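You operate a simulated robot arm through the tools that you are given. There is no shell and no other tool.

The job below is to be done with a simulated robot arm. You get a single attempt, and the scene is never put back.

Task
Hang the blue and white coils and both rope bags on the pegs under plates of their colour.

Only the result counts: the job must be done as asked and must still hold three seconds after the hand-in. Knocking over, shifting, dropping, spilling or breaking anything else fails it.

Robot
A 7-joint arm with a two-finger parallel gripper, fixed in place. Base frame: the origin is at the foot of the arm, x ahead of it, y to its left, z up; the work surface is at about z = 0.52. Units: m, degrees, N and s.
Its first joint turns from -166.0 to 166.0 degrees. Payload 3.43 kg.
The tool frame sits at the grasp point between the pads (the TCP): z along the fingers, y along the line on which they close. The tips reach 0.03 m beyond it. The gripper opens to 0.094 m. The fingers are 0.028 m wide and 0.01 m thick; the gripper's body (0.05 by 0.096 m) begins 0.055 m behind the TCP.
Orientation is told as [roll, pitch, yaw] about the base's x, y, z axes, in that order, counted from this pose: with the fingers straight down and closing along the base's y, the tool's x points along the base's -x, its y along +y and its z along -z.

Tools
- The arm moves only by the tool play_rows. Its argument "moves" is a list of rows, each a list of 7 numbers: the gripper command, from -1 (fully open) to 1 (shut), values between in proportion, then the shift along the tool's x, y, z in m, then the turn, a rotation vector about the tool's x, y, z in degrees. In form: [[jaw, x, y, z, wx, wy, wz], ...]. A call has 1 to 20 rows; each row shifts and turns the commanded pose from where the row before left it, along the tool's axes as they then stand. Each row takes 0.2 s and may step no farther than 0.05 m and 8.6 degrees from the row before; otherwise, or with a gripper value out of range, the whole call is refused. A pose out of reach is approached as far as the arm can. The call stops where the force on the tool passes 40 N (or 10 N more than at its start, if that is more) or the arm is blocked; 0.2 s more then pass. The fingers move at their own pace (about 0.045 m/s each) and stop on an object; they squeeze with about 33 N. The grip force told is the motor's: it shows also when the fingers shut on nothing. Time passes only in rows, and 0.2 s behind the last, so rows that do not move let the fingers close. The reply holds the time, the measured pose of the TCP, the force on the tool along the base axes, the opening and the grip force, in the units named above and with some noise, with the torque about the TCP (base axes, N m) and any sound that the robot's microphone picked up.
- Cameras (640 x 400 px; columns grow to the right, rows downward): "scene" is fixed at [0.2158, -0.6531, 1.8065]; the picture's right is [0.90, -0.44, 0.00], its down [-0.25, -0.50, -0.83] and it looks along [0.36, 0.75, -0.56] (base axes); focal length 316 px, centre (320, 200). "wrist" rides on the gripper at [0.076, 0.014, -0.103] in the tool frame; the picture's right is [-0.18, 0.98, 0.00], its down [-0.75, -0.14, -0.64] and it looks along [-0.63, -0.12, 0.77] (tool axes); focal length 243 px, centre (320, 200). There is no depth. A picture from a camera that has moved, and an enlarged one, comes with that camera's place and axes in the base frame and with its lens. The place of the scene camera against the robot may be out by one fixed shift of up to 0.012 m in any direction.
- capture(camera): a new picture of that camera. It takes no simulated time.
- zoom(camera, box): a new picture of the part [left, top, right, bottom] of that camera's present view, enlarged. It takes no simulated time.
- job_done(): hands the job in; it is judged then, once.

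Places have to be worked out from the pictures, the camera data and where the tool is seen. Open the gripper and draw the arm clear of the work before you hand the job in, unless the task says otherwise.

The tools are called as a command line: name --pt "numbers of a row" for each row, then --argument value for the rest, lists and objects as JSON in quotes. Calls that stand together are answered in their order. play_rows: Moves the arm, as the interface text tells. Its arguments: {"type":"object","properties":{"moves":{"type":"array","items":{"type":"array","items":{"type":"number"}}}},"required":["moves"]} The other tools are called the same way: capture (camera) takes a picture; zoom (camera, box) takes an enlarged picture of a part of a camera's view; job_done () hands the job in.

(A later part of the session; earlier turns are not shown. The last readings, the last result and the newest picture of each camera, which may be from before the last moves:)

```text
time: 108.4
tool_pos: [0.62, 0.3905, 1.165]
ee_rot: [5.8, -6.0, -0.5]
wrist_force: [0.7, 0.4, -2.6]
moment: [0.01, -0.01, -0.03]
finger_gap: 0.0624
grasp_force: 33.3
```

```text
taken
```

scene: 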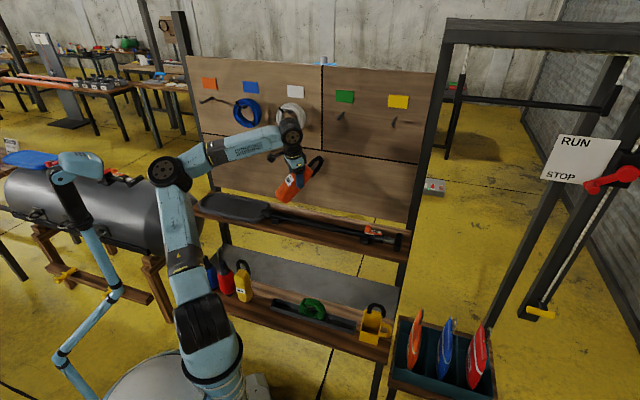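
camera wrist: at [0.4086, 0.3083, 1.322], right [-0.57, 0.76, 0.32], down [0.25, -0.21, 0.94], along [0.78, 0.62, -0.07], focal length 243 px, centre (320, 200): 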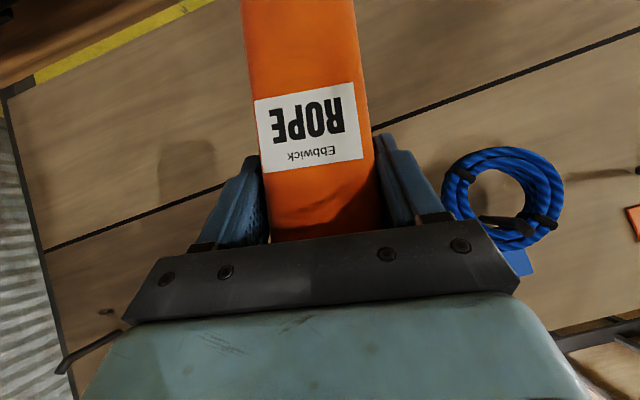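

The turn has only a small effect. The real issue is that the base joint is too far ahead of the wrist after the elbow passed over the base. The cure is to swing right with the arm stretched, then come back left with the arm bent, which shifts the elbow to the right. First, rise and stretch here.

play_rows --pt "1 0.0 -0.008 -0.042 0 0 0" --pt "1 0.0 -0.008 -0.042 0 0 0" --pt "1 0.0 -0.008 -0.042 0 0 0" --pt "1 0.0 -0.008 -0.042 0 0 0" --pt "1 0.0 -0.008 -0.042 0 0 0" --pt "1 0.0 -0.008 -0.042 0 0 0" --pt "1 0.0 -0.008 -0.042 0 0 0" --pt "1 0 0 0 0 0 0"

capture --camera "scene"

```text
time: 110.2
tool_pos: [0.5909, 0.2918, 1.4344]
ee_rot: [5.8, -6.2, -0.3]
wrist_force: [0.8, -0.6, -3.5]
moment: [-0.01, -0.02, 0.0]
finger_gap: 0.0623
grasp_force: 32.6
out of reach, approached as far as the arm can: row 7
```

```text
taken
```

scene: 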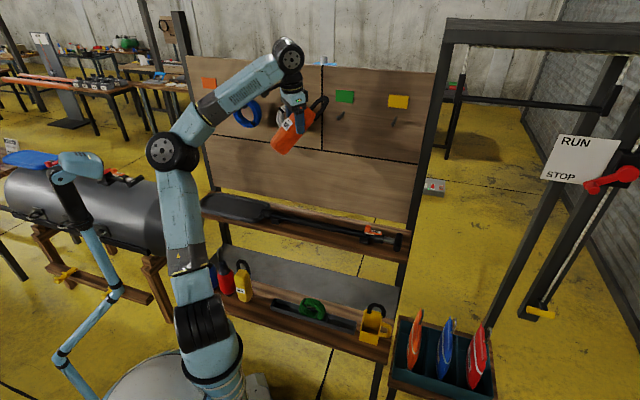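

That was out of reach because of the wrist-bend limit with the tool pointing down, not arm length. I'll swing right first at this height, then tilt the tool forward, which relieves the wrist.

play_rows --pt "1 -0.0191 -0.0418 0.003 0 0 4" --pt "1 -0.0191 -0.0418 0.0 0 0 4" --pt "1 -0.0191 -0.0418 0.0 0 0 4" --pt "1 -0.0191 -0.0418 0.0 0 0 4" --pt "1 -0.0191 -0.0418 0.0 0 0 4" --pt "1 -0.0191 -0.0418 0.0 0 0 4" --pt "1 -0.0191 -0.0418 0.0 0 0 4" --pt "1 -0.0191 -0.0418 0.0 0 0 4" --pt "1 0 0 0 0 0 0"

capture --camera "scene"

```text
time: 112.2
tool_pos: [0.6557, -0.0626, 1.402]
ee_rot: [8.0, -1.8, -32.3]
wrist_force: [-0.8, 0.4, -2.3]
moment: [-0.06, -0.06, 0.01]
finger_gap: 0.0621
grasp_force: 33.4
```

```text
taken
```

scene: 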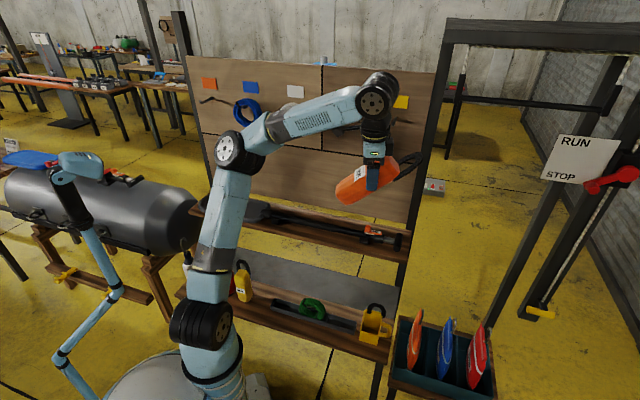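

The elbow came right along with the swing. I'll align the tool with the arm's heading and tilt it forward about 42°.

play_rows --pt "1 0 0 0 0 0 -6.75" --pt "1 0 0 0 0 0 -6.75" --pt "1 0 0 0 0 0 -6.75" --pt "1 0 0 0 0 0 -6.75" --pt "1 0 0 0 0 -7 0" --pt "1 0 0 0 0 -7 0" --pt "1 0 0 0 0 -7 0" --pt "1 0 0 0 0 -7 0" --pt "1 0 0 0 0 -7 0" --pt "1 0 0 0 0 -7 0" --pt "1 0 0 0 0 0 0"

capture --camera "scene"

```text
time: 114.6
tool_pos: [0.6574, -0.0624, 1.4029]
ee_rot: [9.3, -47.1, -11.7]
wrist_force: [-0.5, 0.0, -3.0]
moment: [0.0, 0.06, 0.04]
finger_gap: 0.0624
grasp_force: 32.5
```

```text
taken
```

scene: 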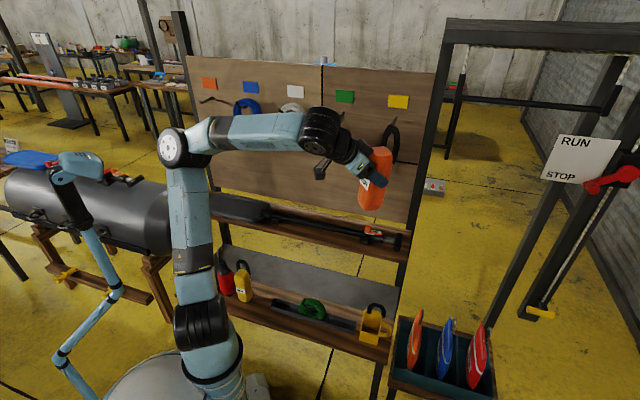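

Tilt done. Now I'll stretch the arm up and outward here, then swing farther right while stretched.

play_rows --pt "1 -0.0375 0 -0.0064 0 0 0" --pt "1 -0.0375 0 -0.0064 0 0 0" --pt "1 -0.0375 0 -0.0064 0 0 0" --pt "1 -0.0375 0 -0.0064 0 0 0" --pt "1 -0.0375 0 -0.0064 0 0 0" --pt "1 -0.0375 0 -0.0064 0 0 0" --pt "1 -0.0375 0 -0.0064 0 0 0" --pt "1 0 0 0 0 0 0"

capture --camera "scene"

```text
time: 116.4
tool_pos: [0.7996, -0.1003, 1.6225]
ee_rot: [9.4, -46.9, -11.8]
wrist_force: [0.3, -1.9, -3.4]
moment: [0.06, 0.03, 0.06]
finger_gap: 0.0619
grasp_force: 33.2
```

```text
taken
```

scene: 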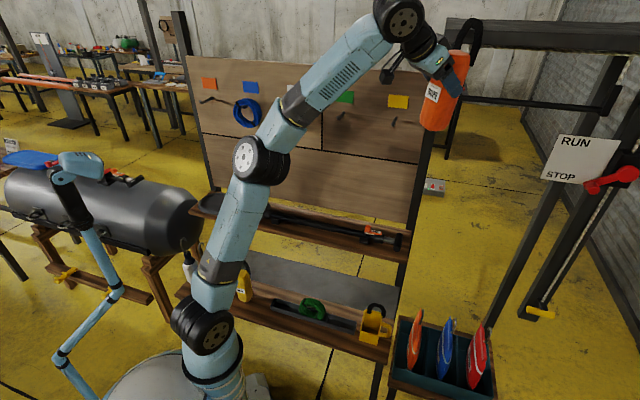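

The arm is nearly straight now. I'll swing right about 28° while stretched, rotating the tool with it.

play_rows --pt "1 -0.0018 -0.0485 -0.0061 2.56 -0.39 2.36" --pt "1 -0.0018 -0.0485 -0.0061 2.56 -0.39 2.36" --pt "1 -0.0018 -0.0485 -0.0061 2.56 -0.39 2.36" --pt "1 -0.0018 -0.0485 -0.0061 2.56 -0.39 2.36" --pt "1 -0.0018 -0.0485 -0.0061 2.56 -0.39 2.36" --pt "1 -0.0018 -0.0485 -0.0061 2.56 -0.39 2.36" --pt "1 -0.0018 -0.0485 -0.0061 2.56 -0.39 2.36" --pt "1 0 0 0 0 0 0"

capture --camera "scene"

```text
time: 118.2
tool_pos: [0.7045, -0.2483, 1.6578]
ee_rot: [9.2, -47.2, -36.1]
wrist_force: [0.0, -0.2, -4.3]
moment: [0.03, 0.0, 0.02]
finger_gap: 0.0622
grasp_force: 33.4
out of reach, approached as far as the arm can: row 2, 3, 4, 5, 6, 7
```

```text
taken
```

scene: 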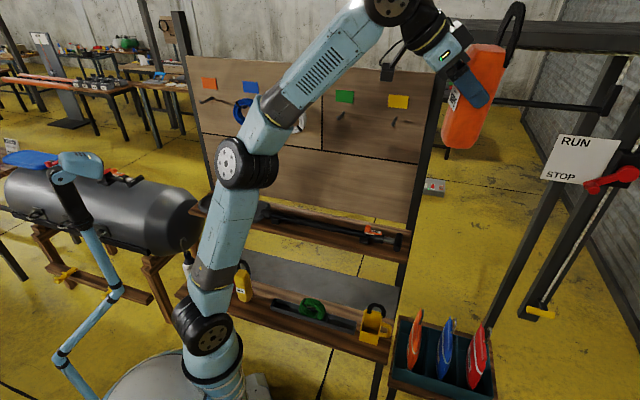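

That reached the stretch limit but swung right to about −19°. Now I'll lower and bend the arm here, then check the elbow.

play_rows --pt "1 0.0331 -0.005 0.0305 0 0 0" --pt "1 0.0331 -0.005 0.0305 0 0 0" --pt "1 0.0331 -0.005 0.0305 0 0 0" --pt "1 0.0331 -0.005 0.0305 0 0 0" --pt "1 0.0331 -0.005 0.0305 0 0 0" --pt "1 0.0331 -0.005 0.0305 0 0 0" --pt "1 0.0331 -0.005 0.0305 0 0 0" --pt "1 0.0331 -0.005 0.0305 0 0 0" --pt "1 0 0 0 0 0 0"

capture --camera "scene"

```text
time: 120.2
tool_pos: [0.7078, -0.2479, 1.2966]
ee_rot: [9.3, -47.1, -36.2]
wrist_force: [-1.0, -0.1, -2.5]
moment: [0.01, 0.03, -0.01]
finger_gap: 0.0622
grasp_force: 33.2
```

```text
taken
```

scene: 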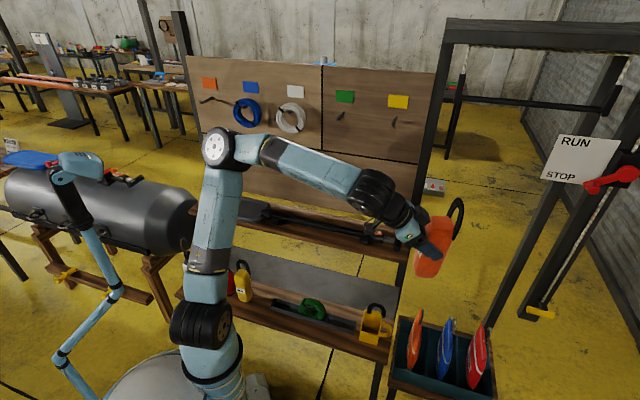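

Elbow still left of the wrist by a similar amount. From earlier phases I see that the elbow sits right or straight up when the hand is low, and that rising with the tool nearly straight down keeps it there, as it did with the coils. So I'll go back low on the right, straighten the tool there, and rise leftward like the coil path.

play_rows --pt "1 0.0109 0.0483 -0.004 -2.78 0.42 -2.55" --pt "1 0.0109 0.0483 -0.004 -2.78 0.42 -2.55" --pt "1 0.0109 0.0483 -0.004 -2.78 0.42 -2.55" --pt "1 0.0109 0.0483 -0.004 -2.78 0.42 -2.55" --pt "1 0.0109 0.0483 -0.004 -2.78 0.42 -2.55" --pt "1 0.0109 0.0483 -0.004 -2.78 0.42 -2.55" --pt "1 0.0109 0.0483 -0.004 -2.78 0.42 -2.55" --pt "1 0.0109 0.0483 -0.004 -2.78 0.42 -2.55" --pt "1 0.0374 -0.0063 0.0222 0 0 0" --pt "1 0.0374 -0.0063 0.0222 0 0 0" --pt "1 0.0374 -0.0063 0.0222 0 0 0" --pt "1 0.0374 -0.0063 0.0222 0 0 0" --pt "1 0.0374 -0.0063 0.0222 0 0 0" --pt "1 0 0 0 0 0 0"

capture --camera "scene"

```text
time: 123.2
tool_pos: [0.6935, 0.1354, 1.0847]
ee_rot: [9.3, -47.0, -5.8]
wrist_force: [0.7, 0.8, -3.5]
moment: [-0.02, 0.06, 0.01]
finger_gap: 0.0623
grasp_force: 32.9
```

```text
taken
```

scene: 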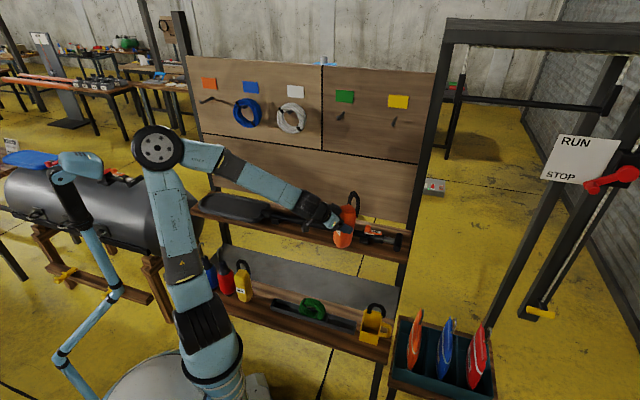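

The elbow is coming back toward upright as the hand lowers. I'll untilt the tool partway and continue down to z≈0.88.

play_rows --pt "1 0 0 0 0 7 0" --pt "1 0 0 0 0 7 0" --pt "1 0 0 0 0 7 0" --pt "1 0.0221 -0.0046 0.036 0 0 0" --pt "1 0.0221 -0.0046 0.036 0 0 0" --pt "1 0.0221 -0.0046 0.036 0 0 0" --pt "1 0.0221 -0.0046 0.036 0 0 0" --pt "1 0.0221 -0.0046 0.036 0 0 0" --pt "1 0 0 0 0 0 0"

capture --camera "scene"

```text
time: 125.2
tool_pos: [0.6712, 0.1347, 0.8724]
ee_rot: [7.1, -26.2, -2.3]
wrist_force: [-0.1, -0.1, -3.3]
moment: [0.0, -0.01, 0.03]
finger_gap: 0.0623
grasp_force: 33.3
```

```text
taken
```

scene: 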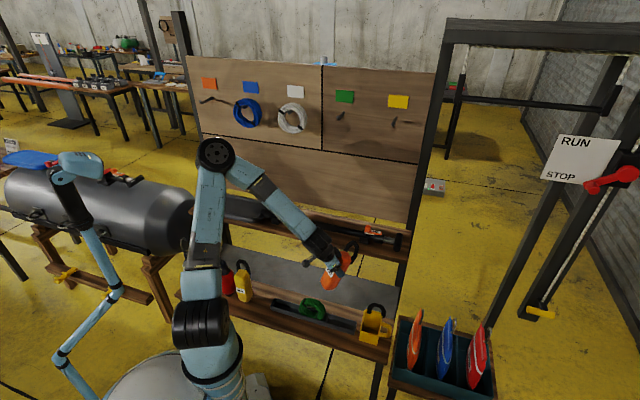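

I'll zoom in on the shoulder and elbow to judge how the arm is configured now.

zoom --camera "scene" --box '[140, 120, 300, 220]'

zoom --camera "scene" --box '[130, 240, 290, 400]'

```text
4.00 times, centred on (220, 170) of scene
camera zoom: at [0.2158, -0.6531, 1.8065], right [0.9, -0.44, 0.0], down [-0.25, -0.5, -0.83], along [0.36, 0.75, -0.56], focal length 1264 px, centre (720, 320)
```

zoom: 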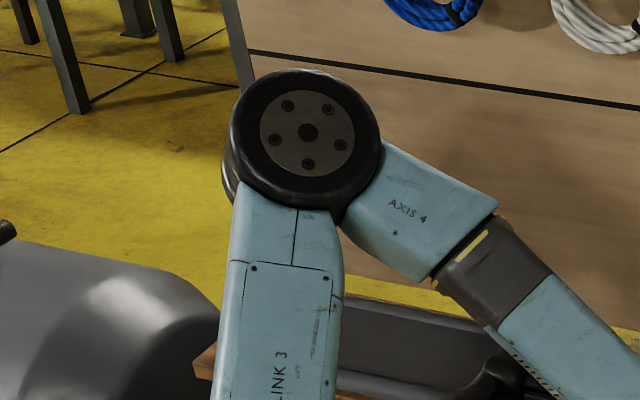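

```text
2.50 times, centred on (210, 320) of scene
camera zoom: at [0.2158, -0.6531, 1.8065], right [0.9, -0.44, 0.0], down [-0.25, -0.5, -0.83], along [0.36, 0.75, -0.56], focal length 790 px, centre (595, -100)
```

zoom: 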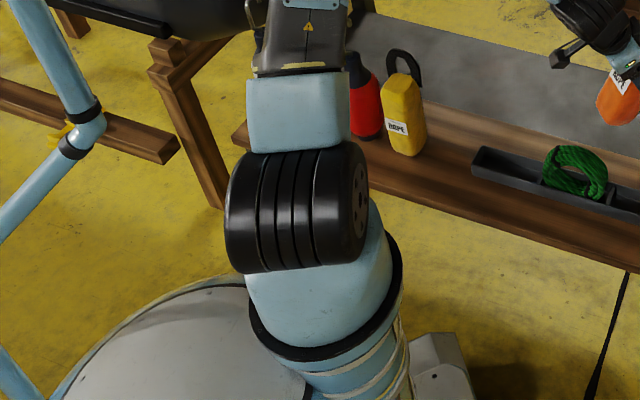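

Working from the base column's true position, the arm's "lead" angle dropped early on when I raised the tool pointing straight down, because the wrist limit forces the elbow upward. I'll repeat that: make the tool vertical here, then rise close to the base.

play_rows --pt "1 0 0 0 1.75 6.5 0" --pt "1 0 0 0 1.75 6.5 0" --pt "1 0 0 0 1.75 6.5 0" --pt "1 0 0 0 1.75 6.5 0" --pt "1 0.0093 0.004 -0.041 0 0 0" --pt "1 0.0093 0.004 -0.041 0 0 0" --pt "1 0.0093 0.004 -0.041 0 0 0" --pt "1 0.0093 0.004 -0.041 0 0 0" --pt "1 0.0093 0.004 -0.041 0 0 0" --pt "1 0.0093 0.004 -0.041 0 0 0" --pt "1 0.0093 0.004 -0.041 0 0 0" --pt "1 0.0093 0.004 -0.041 0 0 0" --pt "1 0.0093 0.004 -0.041 0 0 0" --pt "1 0.0093 0.004 -0.041 0 0 0" --pt "1 0.0093 0.004 -0.03 0 0 0" --pt "1 0 0 0 0 0 0"

capture --camera "scene"

```text
time: 128.6
tool_pos: [0.5684, 0.1848, 1.3117]
ee_rot: [-0.4, -0.3, -0.6]
wrist_force: [0.0, 0.0, -3.1]
moment: [-0.02, -0.01, 0.0]
finger_gap: 0.062
grasp_force: 32.3
```

```text
taken
```

scene: 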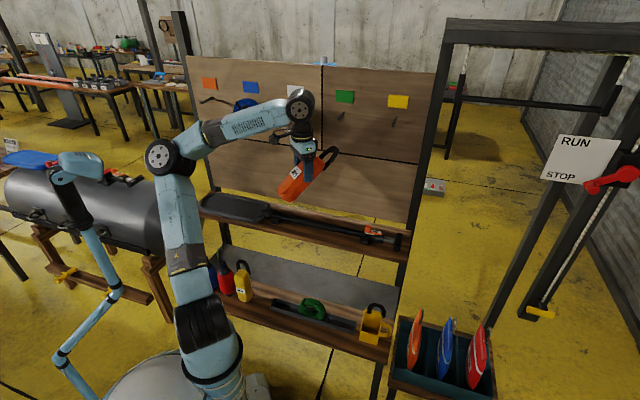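

Still free at z=1.31. I'll keep rising with the tool vertical so the wrist limit starts to push the elbow upward.

play_rows --pt "1 0.003 0.001 -0.025 0 0 0" --pt "1 0.003 0.001 -0.025 0 0 0" --pt "1 0.003 0.001 -0.025 0 0 0" --pt "1 0.003 0.001 -0.025 0 0 0" --pt "1 0.003 0.001 -0.025 0 0 0" --pt "1 0.003 0.001 -0.025 0 0 0" --pt "1 0.003 0.001 -0.025 0 0 0" --pt "1 0.003 0.001 -0.025 0 0 0" --pt "1 0 0 0 0 0 0"

capture --camera "scene"

```text
time: 130.6
tool_pos: [0.543, 0.1765, 1.4744]
ee_rot: [-0.3, -0.6, -0.5]
wrist_force: [-0.9, -0.5, -3.9]
moment: [-0.06, -0.01, 0.03]
finger_gap: 0.062
grasp_force: 33.6
out of reach, approached as far as the arm can: row 7, 8
```

```text
taken
```

scene: 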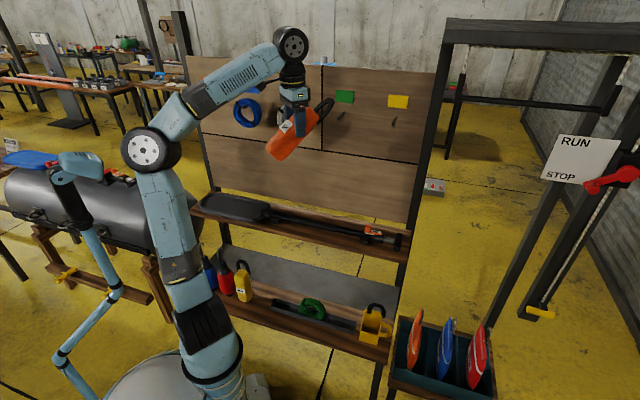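

This matches the posture I had at the very start; back then, moving outward and left from here at the same height brought the elbow over to the right. I'll repeat that move.

play_rows --pt "1 0 0 0.02 0 0 0" --pt "1 0 0.015 0.01 0 0 0" --pt "1 0 0.03 0 0 0 0" --pt "1 0 0.03 0 0 0 0" --pt "1 0 0.03 0 0 0 0" --pt "1 0 0.03 0 0 0 0" --pt "1 0 0 0 0 0 0"

capture --camera "scene"

```text
time: 132.2
tool_pos: [0.5456, 0.2841, 1.407]
ee_rot: [-0.4, -0.6, -0.6]
wrist_force: [-0.3, -0.4, -2.8]
moment: [-0.02, 0.01, -0.04]
finger_gap: 0.0623
grasp_force: 33.3
out of reach, approached as far as the arm can: row 4, 5, 6
```

```text
taken
```

scene: 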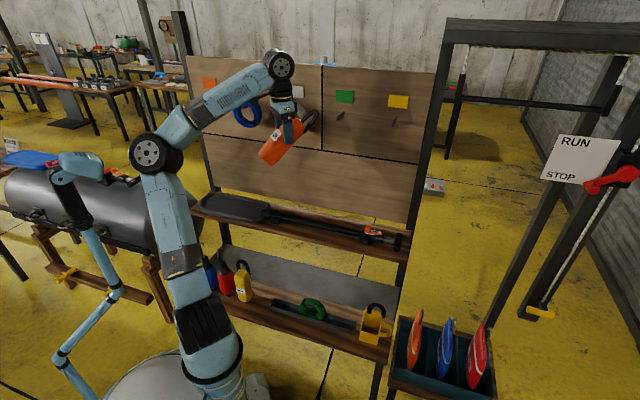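

Reach is limited here in this tool heading. At the start I had the tool at yaw −45°, so I'll turn it to that first and then repeat the move.

play_rows --pt "1 0 0 0 0 0 7.5" --pt "1 0 0 0 0 0 7.5" --pt "1 0 0 0 0 0 7.5" --pt "1 0 0 0 0 0 7.5" --pt "1 0 0 0 0 0 7.5" --pt "1 0 0 0 0 0 7.5" --pt "1 0 0 0 0 0 0"

capture --camera "scene"

```text
time: 133.8
tool_pos: [0.5249, 0.1215, 1.2776]
ee_rot: [-0.1, -0.7, -45.4]
wrist_force: [-0.5, -0.3, -3.1]
moment: [-0.04, -0.01, 0.01]
finger_gap: 0.0621
grasp_force: 33.4
out of reach, approached as far as the arm can: row 1, 2, 3, 4, 5, 6
```

```text
taken
```

scene: 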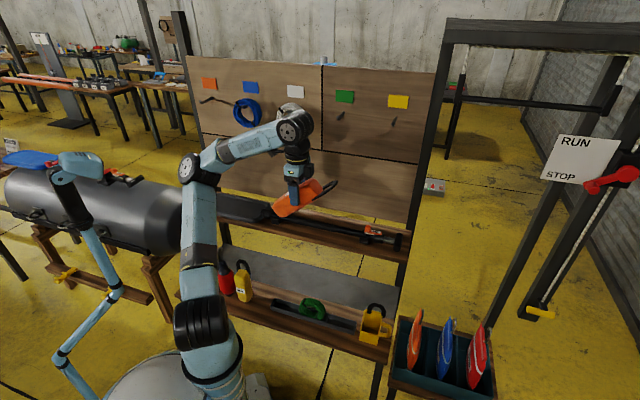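

Turning was limited by the last joint, which pulled the hand down and right. Pushing gently back up and left in this heading may now force the elbow over. I'll try it in small steps.

play_rows --pt "1 0.0065 0.01 -0.02 0 0 0" --pt "1 0.0065 0.01 -0.02 0 0 0" --pt "1 0.0065 0.01 -0.02 0 0 0" --pt "1 0.0065 0.01 -0.02 0 0 0" --pt "1 0.0065 0.01 -0.02 0 0 0" --pt "1 0.0065 0.01 -0.02 0 0 0" --pt "1 0 0 0 0 0 0"

capture --camera "scene"

```text
time: 135.4
tool_pos: [0.5131, 0.0905, 1.3235]
ee_rot: [-0.1, -0.7, -45.4]
wrist_force: [0.3, -0.2, -3.8]
moment: [-0.08, 0.02, 0.0]
finger_gap: 0.0621
grasp_force: 33.3
out of reach, approached as far as the arm can: row 1, 2, 3, 4, 5, 6
```

```text
taken
```

scene: 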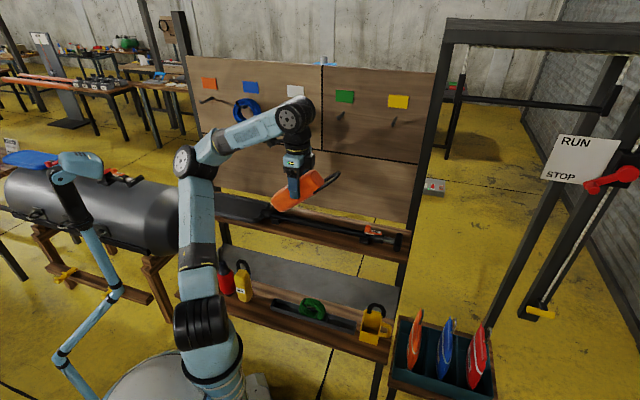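

The solver slides along a joint limit here. But the very first manoeuvre, tilting 45° at the start position and then descending, swung the elbow round to the good side. I'll replicate that with the bag in hand: turn back to yaw 45° and go to the start position.

play_rows --pt "1 0 0 0 0 0 -7.5" --pt "1 0 0 0 0 0 -7.5" --pt "1 0 0 0 0 0 -7.5" --pt "1 0 0 0 0 0 -7.5" --pt "1 0 0 0 0 0 -7.5" --pt "1 0 0 0 0 0 -7.5" --pt "1 0 0 0 0 0 -7.5" --pt "1 0 0 0 0 0 -7.5" --pt "1 0 0 0 0 0 -7.5" --pt "1 0 0 0 0 0 -7.5" --pt "1 0 0 0 0 0 -7.5" --pt "1 0 0 0 0 0 -7.5" --pt "1 -0.0115 0.02 -0.0308 0 0 0" --pt "1 -0.0115 0.02 -0.0308 0 0 0" --pt "1 -0.0115 0.02 -0.0308 0 0 0" --pt "1 -0.0115 0.02 -0.0308 0 0 0" --pt "1 -0.0115 0.02 -0.0308 0 0 0" --pt "1 -0.0115 0.02 -0.0308 0 0 0" --pt "1 0 0 0 0 0 0"

capture --camera "scene"

```text
time: 139.4
tool_pos: [0.4783, 0.2267, 1.506]
ee_rot: [-0.6, -0.3, 44.3]
wrist_force: [0.4, -0.4, -3.4]
moment: [-0.01, 0.01, -0.01]
finger_gap: 0.0621
grasp_force: 33.4
```

```text
taken
```

scene: 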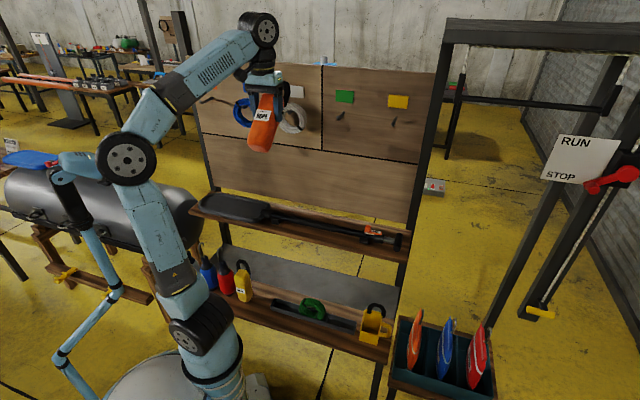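

I'm at the start position with yaw 45°, and the elbow is nearly above the base. I'll tilt forward 45° as at the beginning and check the elbow.

play_rows --pt "1 0 0 0 0 -5 0" --pt "1 0 0 0 0 -5 0" --pt "1 0 0 0 0 -5 0" --pt "1 0 0 0 0 -5 0" --pt "1 0 0 0 0 -5 0" --pt "1 0 0 0 0 -5 0" --pt "1 0 0 0 0 -5 0" --pt "1 0 0 0 0 -5 0" --pt "1 0 0 0 0 -5 0" --pt "1 0 0 0 0 0 0"

capture --camera "scene"

```text
time: 141.4
tool_pos: [0.5347, 0.1622, 1.4929]
ee_rot: [11.0, -42.7, 35.6]
wrist_force: [-0.4, 0.9, -2.0]
moment: [-0.1, 0.03, -0.02]
finger_gap: 0.0623
grasp_force: 33.2
stopped in row 9: the arm was blocked; the commanded pose is now the measured one
```

```text
taken
```

scene: 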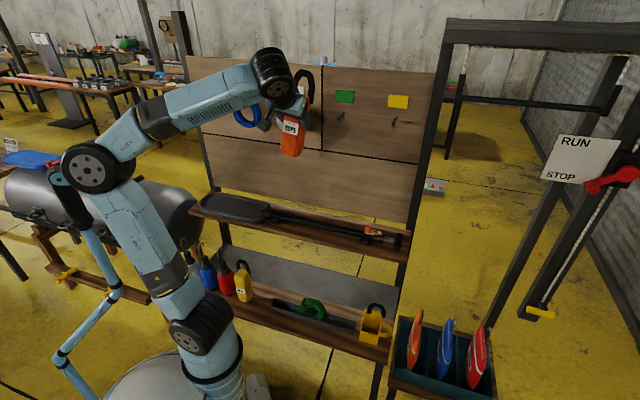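

The elbow met the boom again right at the end of the tilt. Doing this with the hand farther left puts the elbow's swing path behind the base, away from the boom. I'll untilt, and then move to a close-in spot farther left with the tool vertical.

play_rows --pt "1 0 0 0 5.5 0 0" --pt "1 0 0 0 5.5 0 0" --pt "1 0 0 0 0 7.1 0" --pt "1 0 0 0 0 7.1 0" --pt "1 0 0 0 0 7.1 0" --pt "1 0 0 0 0 7.1 0" --pt "1 0 0 0 0 7.1 0" --pt "1 0 0 0 0 7.1 0" --pt "1 0 0 0 0 0 -4.7" --pt "1 0 0 0 0 0 -4.7" --pt "1 0 0 0 0 0 0"

capture --camera "scene"

```text
time: 143.8
tool_pos: [0.5327, 0.1654, 1.4949]
ee_rot: [-0.3, -0.2, 45.2]
wrist_force: [0.6, 0.7, -3.1]
moment: [0.05, 0.0, 0.05]
finger_gap: 0.062
grasp_force: 33.2
```

```text
taken
```

scene: 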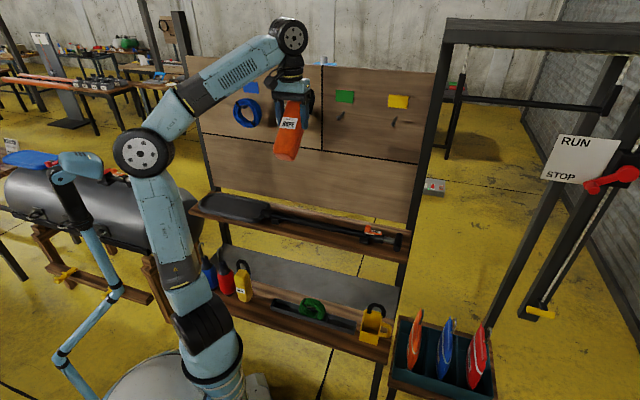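

Untilted and clear. I'll move left at slightly lower height, close in, to about (0.35, 0.34, 1.45).

play_rows --pt "1 0.0007 0.0316 0.0056 0 0 0" --pt "1 0.0007 0.0316 0.0056 0 0 0" --pt "1 0.0007 0.0316 0.0056 0 0 0" --pt "1 0.0007 0.0316 0.0056 0 0 0" --pt "1 0 0 0 0 0 0"

capture --camera "scene"

```text
time: 145.2
tool_pos: [0.4724, 0.2082, 1.4719]
ee_rot: [5.3, -0.9, 43.9]
wrist_force: [0.4, 0.7, -3.4]
moment: [0.02, -0.07, -0.02]
finger_gap: 0.0621
grasp_force: 33.1
stopped in row 5: the arm was blocked; the commanded pose is now the measured one
```

```text
taken
```

scene: 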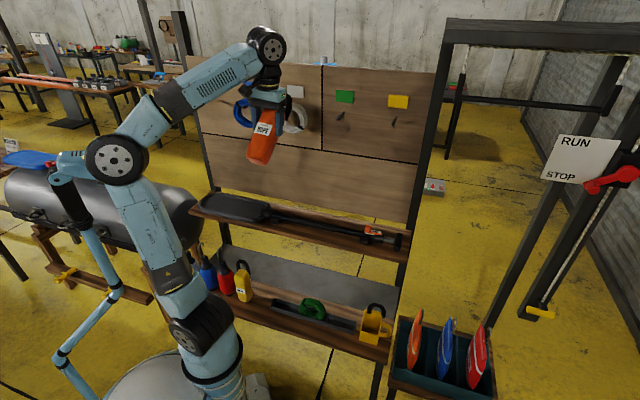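

Blocked again on that side. New idea: the last joint is near its limit in this posture. If I turn the tool farther in that direction somewhere the wrist bend is not also limiting, the solver has to swing the elbow over. First I back off to the right, down and outward.

play_rows --pt "1 0 -0.03 0 2.6 0.4 0" --pt "1 0 -0.035 0 2.6 0.4 0" --pt "1 0 -0.04 0 0 0 -0.5" --pt "1 0 -0.04 0 0 0 -0.5" --pt "1 -0.012 0 0.045 0 0 0" --pt "1 -0.012 0 0.045 0 0 0" --pt "1 -0.012 0 0.045 0 0 0" --pt "1 -0.012 0 0.045 0 0 0" --pt "1 -0.012 0 0.045 0 0 0" --pt "1 -0.012 0 0.045 0 0 0" --pt "1 -0.012 0 0.045 0 0 0" --pt "1 -0.012 0 0.045 0 0 0" --pt "1 0 0 0 0 0 0"

capture --camera "scene"

```text
time: 148.0
tool_pos: [0.6397, 0.1778, 1.1078]
ee_rot: [-0.1, -0.1, 45.4]
wrist_force: [-0.1, 0.1, -2.5]
moment: [0.01, 0.01, 0.01]
finger_gap: 0.0624
grasp_force: 33.2
```

```text
taken
```

scene: 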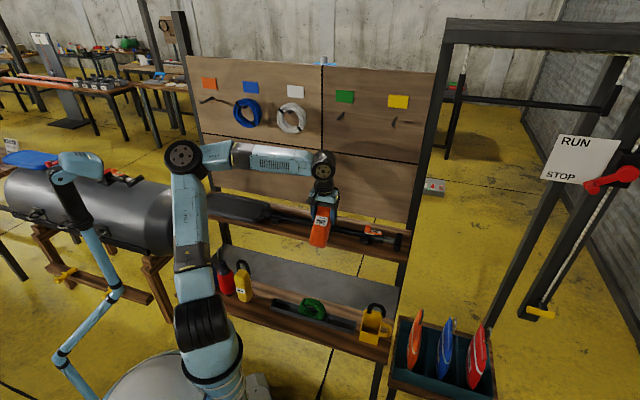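

Clear, with room around. I'll turn the tool from yaw 45° toward −45° here and watch for the limit.

play_rows --pt "1 0 0 0 0 0 7.5" --pt "1 0 0 0 0 0 7.5" --pt "1 0 0 0 0 0 7.5" --pt "1 0 0 0 0 0 7.5" --pt "1 0 0 0 0 0 7.5" --pt "1 0 0 0 0 0 7.5" --pt "1 0 0 0 0 0 7.5" --pt "1 0 0 0 0 0 7.5" --pt "1 0 0 0 0 0 7.5" --pt "1 0 0 0 0 0 7.5" --pt "1 0 0 0 0 0 7.5" --pt "1 0 0 0 0 0 7.5" --pt "1 0 0 0 0 0 0"

capture --camera "scene"

```text
time: 150.8
tool_pos: [0.632, 0.1615, 1.1045]
ee_rot: [0.0, -0.1, -44.6]
wrist_force: [-0.6, 0.5, -3.1]
moment: [0.0, -0.05, -0.04]
finger_gap: 0.0619
grasp_force: 33.3
out of reach, approached as far as the arm can: row 12
```

```text
taken
```

scene: 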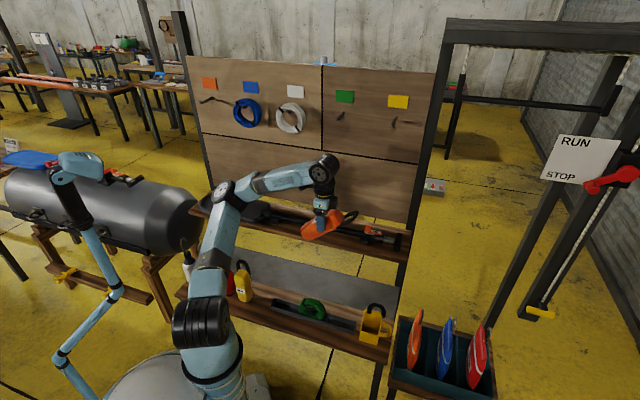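

Turning this way actually swung the elbow further left, so turning the other way should swing it right, and doing the return turn with the arm stretched should keep the gain. I'll turn the tool the opposite way now, about 135° at first.

play_rows --pt "1 0 0 0 0 0 -7.5" --pt "1 0 0 0 0 0 -7.5" --pt "1 0 0 0 0 0 -7.5" --pt "1 0 0 0 0 0 -7.5" --pt "1 0 0 0 0 0 -7.5" --pt "1 0 0 0 0 0 -7.5" --pt "1 0 0 0 0 0 -7.5" --pt "1 0 0 0 0 0 -7.5" --pt "1 0 0 0 0 0 -7.5" --pt "1 0 0 0 0 0 -7.5" --pt "1 0 0 0 0 0 -7.5" --pt "1 0 0 0 0 0 -7.5" --pt "1 0 0 0 0 0 -7.5" --pt "1 0 0 0 0 0 -7.5" --pt "1 0 0 0 0 0 -7.5" --pt "1 0 0 0 0 0 -7.5" --pt "1 0 0 0 0 0 -7.5" --pt "1 0 0 0 0 0 -7.5" --pt "1 0 0 0 0 0 0"

capture --camera "scene"

```text
time: 154.8
tool_pos: [0.634, 0.1624, 1.1049]
ee_rot: [0.0, 0.0, 90.4]
wrist_force: [-0.1, -0.1, -2.8]
moment: [0.05, -0.04, 0.01]
finger_gap: 0.0624
grasp_force: 33.1
```

```text
taken
```

scene: 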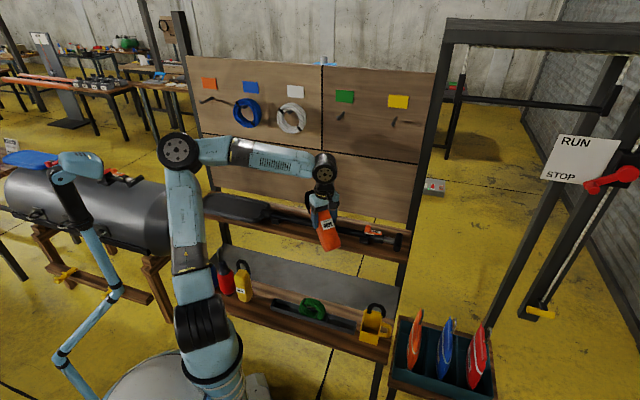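

The elbow rose again. I'll keep turning the same way.

play_rows --pt "1 0 0 0 0 0 -7.5" --pt "1 0 0 0 0 0 -7.5" --pt "1 0 0 0 0 0 -7.5" --pt "1 0 0 0 0 0 -7.5" --pt "1 0 0 0 0 0 -7.5" --pt "1 0 0 0 0 0 -7.5" --pt "1 0 0 0 0 0 -7.5" --pt "1 0 0 0 0 0 -7.5" --pt "1 0 0 0 0 0 -7.5" --pt "1 0 0 0 0 0 -7.5" --pt "1 0 0 0 0 0 -7.5" --pt "1 0 0 0 0 0 -7.5" --pt "1 0 0 0 0 0 0"

capture --camera "scene"

```text
time: 157.6
tool_pos: [0.6326, 0.1616, 1.1046]
ee_rot: [-0.1, 0.0, -179.5]
wrist_force: [0.0, -0.1, -2.1]
moment: [-0.01, 0.04, 0.02]
finger_gap: 0.0624
grasp_force: 33.2
```

```text
taken
```

scene: 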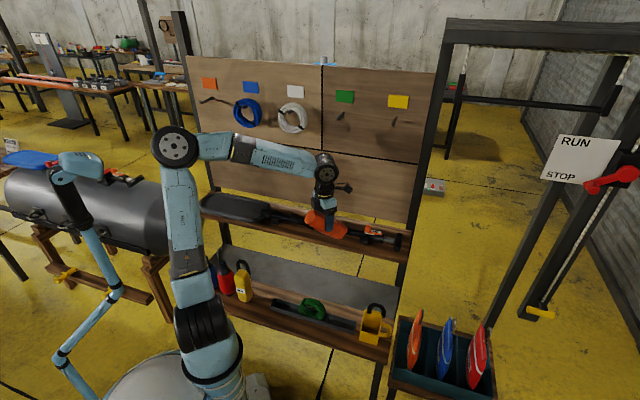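

It's moving the right way slowly. I'll continue until the joint's other limit forces the elbow further over.

play_rows --pt "1 0 0 0 0 0 -7.5" --pt "1 0 0 0 0 0 -7.5" --pt "1 0 0 0 0 0 -7.5" --pt "1 0 0 0 0 0 -7.5" --pt "1 0 0 0 0 0 -7.5" --pt "1 0 0 0 0 0 -7.5" --pt "1 0 0 0 0 0 -7.5" --pt "1 0 0 0 0 0 -7.5" --pt "1 0 0 0 0 0 -7.5" --pt "1 0 0 0 0 0 -7.5" --pt "1 0 0 0 0 0 0"

capture --camera "scene"

```text
time: 160.0
tool_pos: [0.6334, 0.1613, 1.1046]
ee_rot: [0.1, 0.0, -104.6]
wrist_force: [-0.1, -0.7, -3.2]
moment: [-0.02, 0.01, 0.02]
finger_gap: 0.0623
grasp_force: 32.5
```

```text
taken
```

scene: 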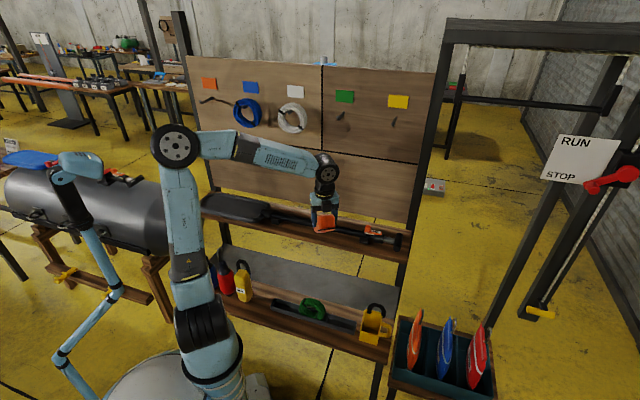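

No limit yet. I'll continue turning another 60°.

play_rows --pt "1 0 0 0 0 0 -7.5" --pt "1 0 0 0 0 0 -7.5" --pt "1 0 0 0 0 0 -7.5" --pt "1 0 0 0 0 0 -7.5" --pt "1 0 0 0 0 0 -7.5" --pt "1 0 0 0 0 0 -7.5" --pt "1 0 0 0 0 0 -7.5" --pt "1 0 0 0 0 0 -7.5" --pt "1 0 0 0 0 0 0"

capture --camera "scene"

```text
time: 162.0
tool_pos: [0.6337, 0.1611, 1.1049]
ee_rot: [0.0, -0.1, -44.6]
wrist_force: [0.4, 0.0, -2.4]
moment: [-0.03, -0.04, 0.0]
finger_gap: 0.0622
grasp_force: 32.9
```

```text
taken
```

scene: 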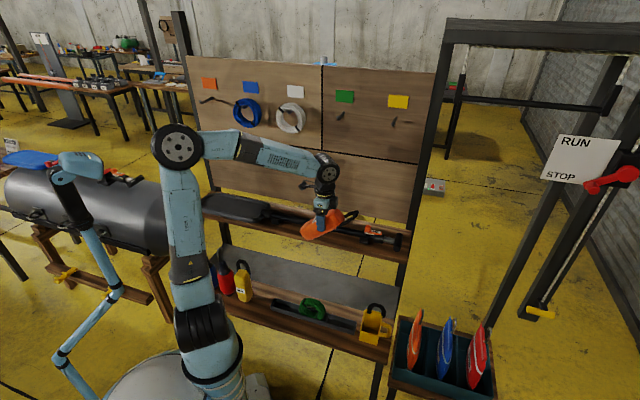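

The tool has made a full turn with no limit, so the last joint is now unwound. I'll continue to yaw 45° and look at the elbow again.

play_rows --pt "1 0 0 0 0 0 -7.5" --pt "1 0 0 0 0 0 -7.5" --pt "1 0 0 0 0 0 -7.5" --pt "1 0 0 0 0 0 -7.5" --pt "1 0 0 0 0 0 -7.5" --pt "1 0 0 0 0 0 -7.5" --pt "1 0 0 0 0 0 -7.5" --pt "1 0 0 0 0 0 -7.5" --pt "1 0 0 0 0 0 -7.5" --pt "1 0 0 0 0 0 -7.5" --pt "1 0 0 0 0 0 -7.5" --pt "1 0 0 0 0 0 -7.5" --pt "1 0 0 0 0 0 0"

capture --camera "scene"

```text
time: 164.8
tool_pos: [0.6124, 0.2482, 1.1006]
ee_rot: [0.8, -0.1, 4.9]
wrist_force: [0.1, -0.4, -3.4]
moment: [0.02, -0.05, -0.01]
finger_gap: 0.0621
grasp_force: 32.7
out of reach, approached as far as the arm can: row 6, 7, 8, 9, 10, 11, 12
```

```text
taken
```

scene: 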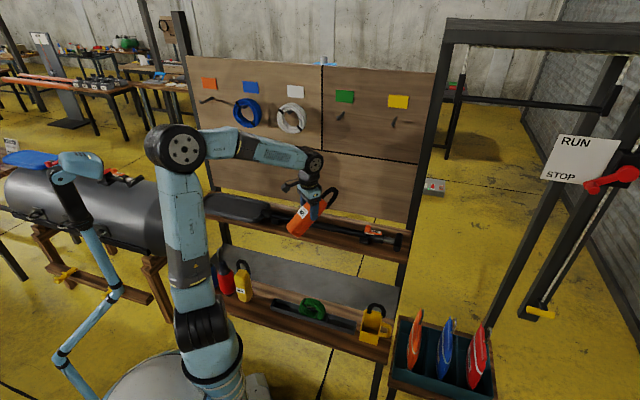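

The limit on this side has now pushed the elbow upright, in line with the wrist, which is what I want. Keeping this heading offset, I'll swing left about the base in small steps.

play_rows --pt "1 0 0 0 0 0 3.5" --pt "1 0.0224 0.0396 0 0 0 -5" --pt "1 0.0224 0.0396 0 0 0 -5" --pt "1 0.0224 0.0396 0 0 0 -5" --pt "1 0.0224 0.0396 0 0 0 -5" --pt "1 0 0 0 0 0 0"

capture --camera "scene"

```text
time: 166.2
tool_pos: [0.4986, 0.3895, 1.1049]
ee_rot: [0.6, -0.4, 21.6]
wrist_force: [0.7, -0.1, -2.3]
moment: [0.03, -0.01, -0.02]
finger_gap: 0.0624
grasp_force: 33.0
```

```text
taken
```

scene: 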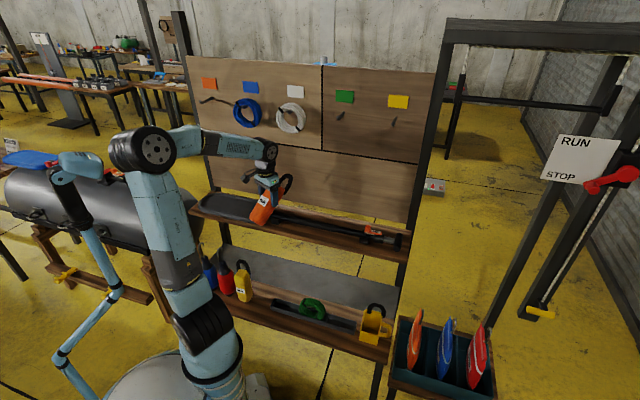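

No blockage and the boom is untouched. I'll extend outward a little to bring the elbow forward, then continue left.

play_rows --pt "1 -0.0357 0.0181 0 0 0 0" --pt "1 -0.0357 0.0181 0 0 0 0" --pt "1 0.0229 0.0411 0 0 0 -4.5" --pt "1 0.0229 0.0411 0 0 0 -4.5" --pt "1 0.0229 0.0411 0 0 0 -4.5" --pt "1 0 0 0 0 0 0"

capture --camera "scene"

```text
time: 167.6
tool_pos: [0.4373, 0.5284, 1.1032]
ee_rot: [0.5, -0.5, 35.0]
wrist_force: [1.3, -0.8, -3.9]
moment: [0.01, 0.0, -0.01]
finger_gap: 0.0623
grasp_force: 33.6
```

```text
taken
```

scene: 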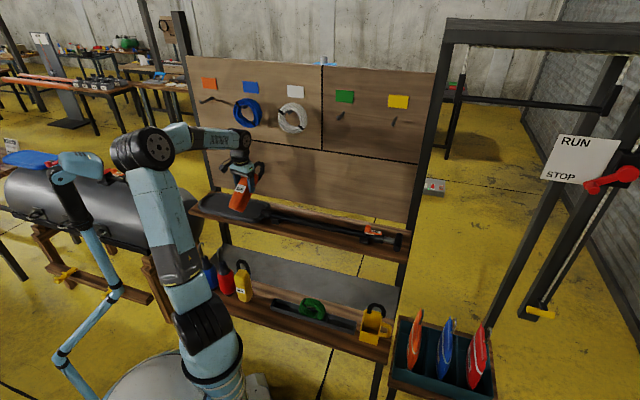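

Working well: the elbow stays put and clear. I'll continue to the orange peg's line (u≈−0.29), easing yaw to 45°.

play_rows --pt "1 0.006 0.0455 0 0 0 -2" --pt "1 0.005 0.0455 0 0 0 -2" --pt "1 0.004 0.0455 0 0 0 -2" --pt "1 0.003 0.0455 0 0 0 -2" --pt "1 0.002 0.0455 0 0 0 -2" --pt "1 0 0 0 0 0 0"

capture --camera "scene"

```text
time: 169.0
tool_pos: [0.2805, 0.6947, 1.1034]
ee_rot: [0.5, -0.5, 44.8]
wrist_force: [0.3, -0.1, -3.2]
moment: [0.06, -0.04, 0.0]
finger_gap: 0.062
grasp_force: 32.5
```

```text
taken
```

scene: 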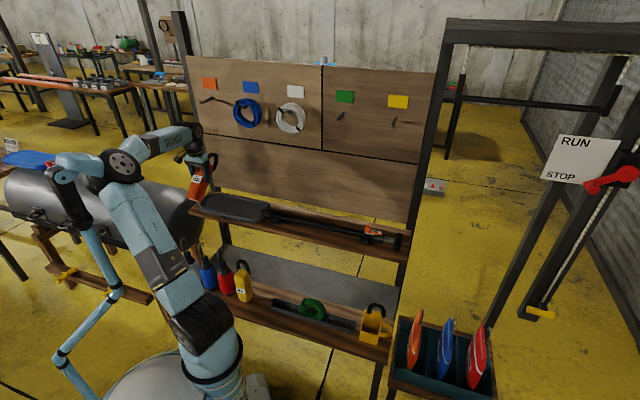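

The bag is now lined up left of the blue coil at u≈−0.293, with the arm unblocked. I'll back off slightly from the board, rise, and tilt to about 22° for hanging.

play_rows --pt "1 0.007 0 -0.03 0 0 0" --pt "1 0.007 0 -0.035 0 0 0" --pt "1 0.007 0 -0.035 0 0 0" --pt "1 0.007 0 -0.035 0 0 0" --pt "1 0.007 0 -0.035 0 0 0" --pt "1 0 0 0 0 -5.5 0" --pt "1 0 0 0 0 -5.5 0" --pt "1 0 0 0 0 -5.5 0" --pt "1 0 0 0 0 -5 0" --pt "1 0 0 0 0 0 0"

capture --camera "scene"

capture --camera "wrist"

```text
time: 170.4
tool_pos: [0.3657, 0.6412, 1.2754]
ee_rot: [0.7, -5.3, 35.3]
wrist_force: [-0.4, -0.1, -3.8]
moment: [0.01, 0.01, 0.03]
finger_gap: 0.0623
grasp_force: 33.3
stopped in row 7: the arm was blocked; the commanded pose is now the measured one
```

```text
taken
```

scene: 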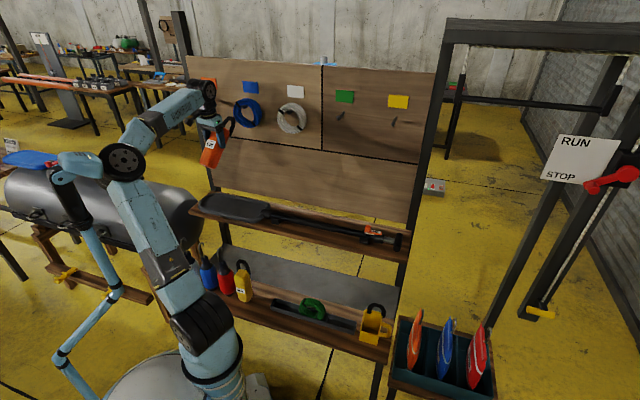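

```text
taken
camera wrist: at [0.288, 0.6033, 1.3722], right [-0.42, 0.91, 0.03], down [0.65, 0.28, 0.71], along [0.63, 0.32, -0.71], focal length 243 px, centre (320, 200)
```

wrist: 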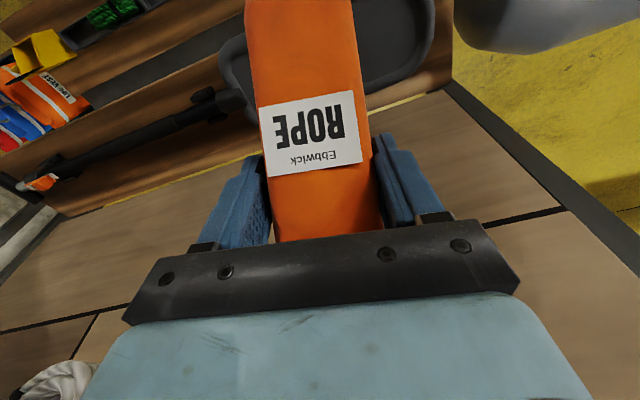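

Blocked lightly again when I backed off toward the base. Turning the tool a bit further (yaw up) uses the joint limit to keep the elbow right, so I'll turn about 12° here, then move left with the arm more extended.

play_rows --pt "1 0 0 0 0 0 -4" --pt "1 0 0 0 0 0 -4" --pt "1 0 0 0 0 0 -4" --pt "1 0 0 0 0 0 0"

capture --camera "scene"

```text
time: 171.4
tool_pos: [0.3636, 0.6414, 1.2759]
ee_rot: [-0.2, -5.3, 47.5]
wrist_force: [0.8, 0.4, -2.8]
moment: [0.01, 0.01, 0.0]
finger_gap: 0.0623
grasp_force: 32.2
```

```text
taken
```

scene: 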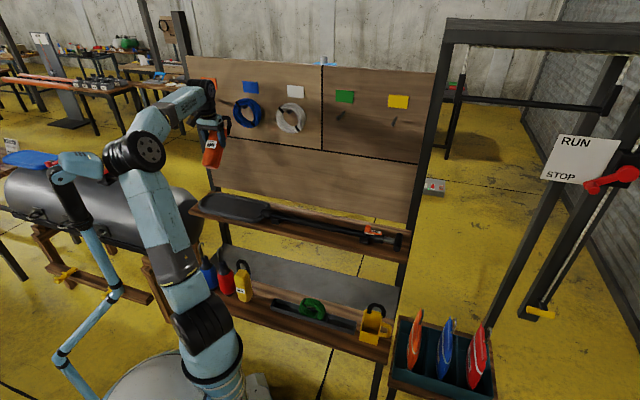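

That moved the elbow clearly to the right and freed the boom. I'll move left to the peg's line while continuing to turn slightly.

play_rows --pt "1 0.003 0.0245 0 0 0 -2.1" --pt "1 0.003 0.0245 0 0 0 -2.1" --pt "1 0.003 0.0245 0 0 0 -2.1" --pt "1 0.003 0.0245 0 0 0 -2.1" --pt "1 0 0 0 0 0 0"

capture --camera "scene"

```text
time: 172.6
tool_pos: [0.3029, 0.6899, 1.2759]
ee_rot: [-1.2, -5.2, 54.1]
wrist_force: [-0.3, -0.2, -2.7]
moment: [0.04, 0.02, 0.03]
finger_gap: 0.062
grasp_force: 33.0
```

```text
taken
```

scene: 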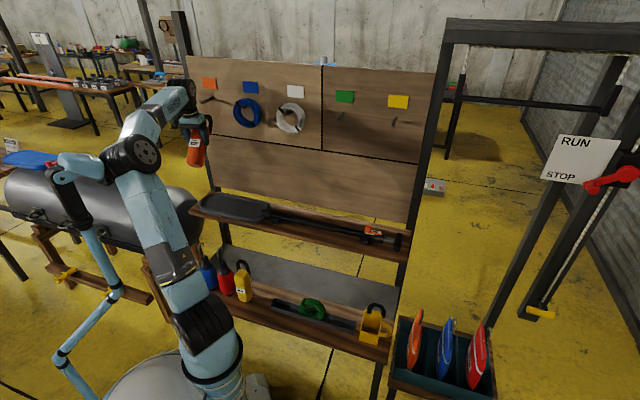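

Slight lag to the right remains, perhaps light boom contact. I'll turn 5° more and see whether the pose settles where commanded.

play_rows --pt "1 0 0 0 0 0 -3" --pt "1 0 0 0 0 0 -3" --pt "1 0 0 0 0 0 0"

zoom --camera "scene" --box '[20, 80, 260, 230]'

```text
time: 173.4
tool_pos: [0.2787, 0.6962, 1.2754]
ee_rot: [-1.5, -5.0, 61.3]
wrist_force: [0.2, 0.7, -2.8]
moment: [0.04, 0.0, -0.01]
finger_gap: 0.062
grasp_force: 33.3
out of reach, approached as far as the arm can: row 2
```

```text
2.67 times, centred on (140, 155) of scene
camera zoom: at [0.2158, -0.6531, 1.8065], right [0.9, -0.44, 0.0], down [-0.25, -0.5, -0.83], along [0.36, 0.75, -0.56], focal length 842 px, centre (800, 320)
```

zoom: 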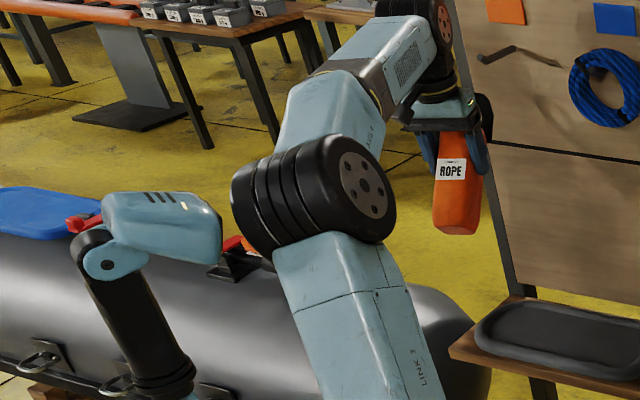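

The elbow and boom are clearly separated now (yaw 61°, bag turned about 16° from square, which the loop can tolerate). I'll tilt forward to about 22° and raise to hanging height, still in front of the peg.

play_rows --pt "1 0.01 -0.01 0 0 -4.25 0" --pt "1 0.01 -0.01 0 0 -4.25 0" --pt "1 0 0 -0.01 0 -4.25 0" --pt "1 0 0 -0.01 0 -4.25 0" --pt "1 0 0 0 0 0 0"

capture --camera "wrist"

zoom --camera "scene" --box '[20, 60, 260, 210]'

```text
time: 174.6
tool_pos: [0.2804, 0.6704, 1.3134]
ee_rot: [0.7, -23.2, 59.3]
wrist_force: [27.2, -2.8, 7.0]
moment: [-0.03, 1.58, 0.45]
finger_gap: 0.0623
grasp_force: 33.4
out of reach, approached as far as the arm can: row 1, 2, 3
```

```text
taken
camera wrist: at [0.2114, 0.5825, 1.3795], right [-0.76, 0.64, 0.08], down [0.35, 0.3, 0.89], along [0.54, 0.7, -0.46], focal length 243 px, centre (320, 200)
```

wrist: 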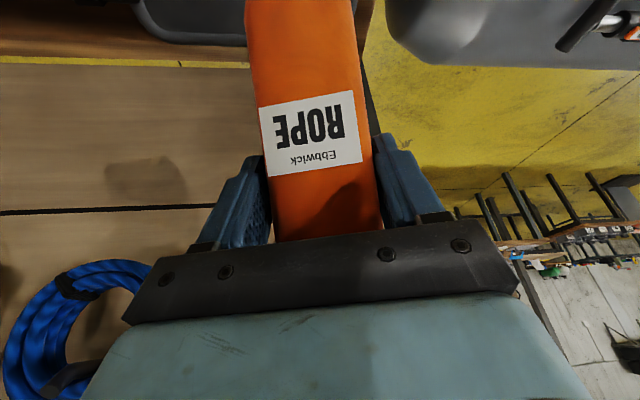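

```text
2.67 times, centred on (140, 135) of scene
camera zoom: at [0.2158, -0.6531, 1.8065], right [0.9, -0.44, 0.0], down [-0.25, -0.5, -0.83], along [0.36, 0.75, -0.56], focal length 842 px, centre (800, 373)
```

zoom: 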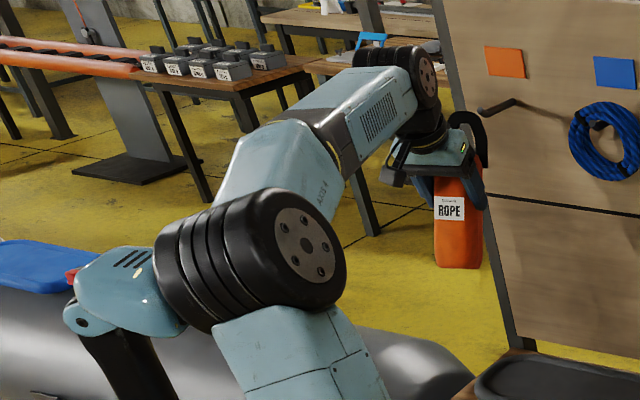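

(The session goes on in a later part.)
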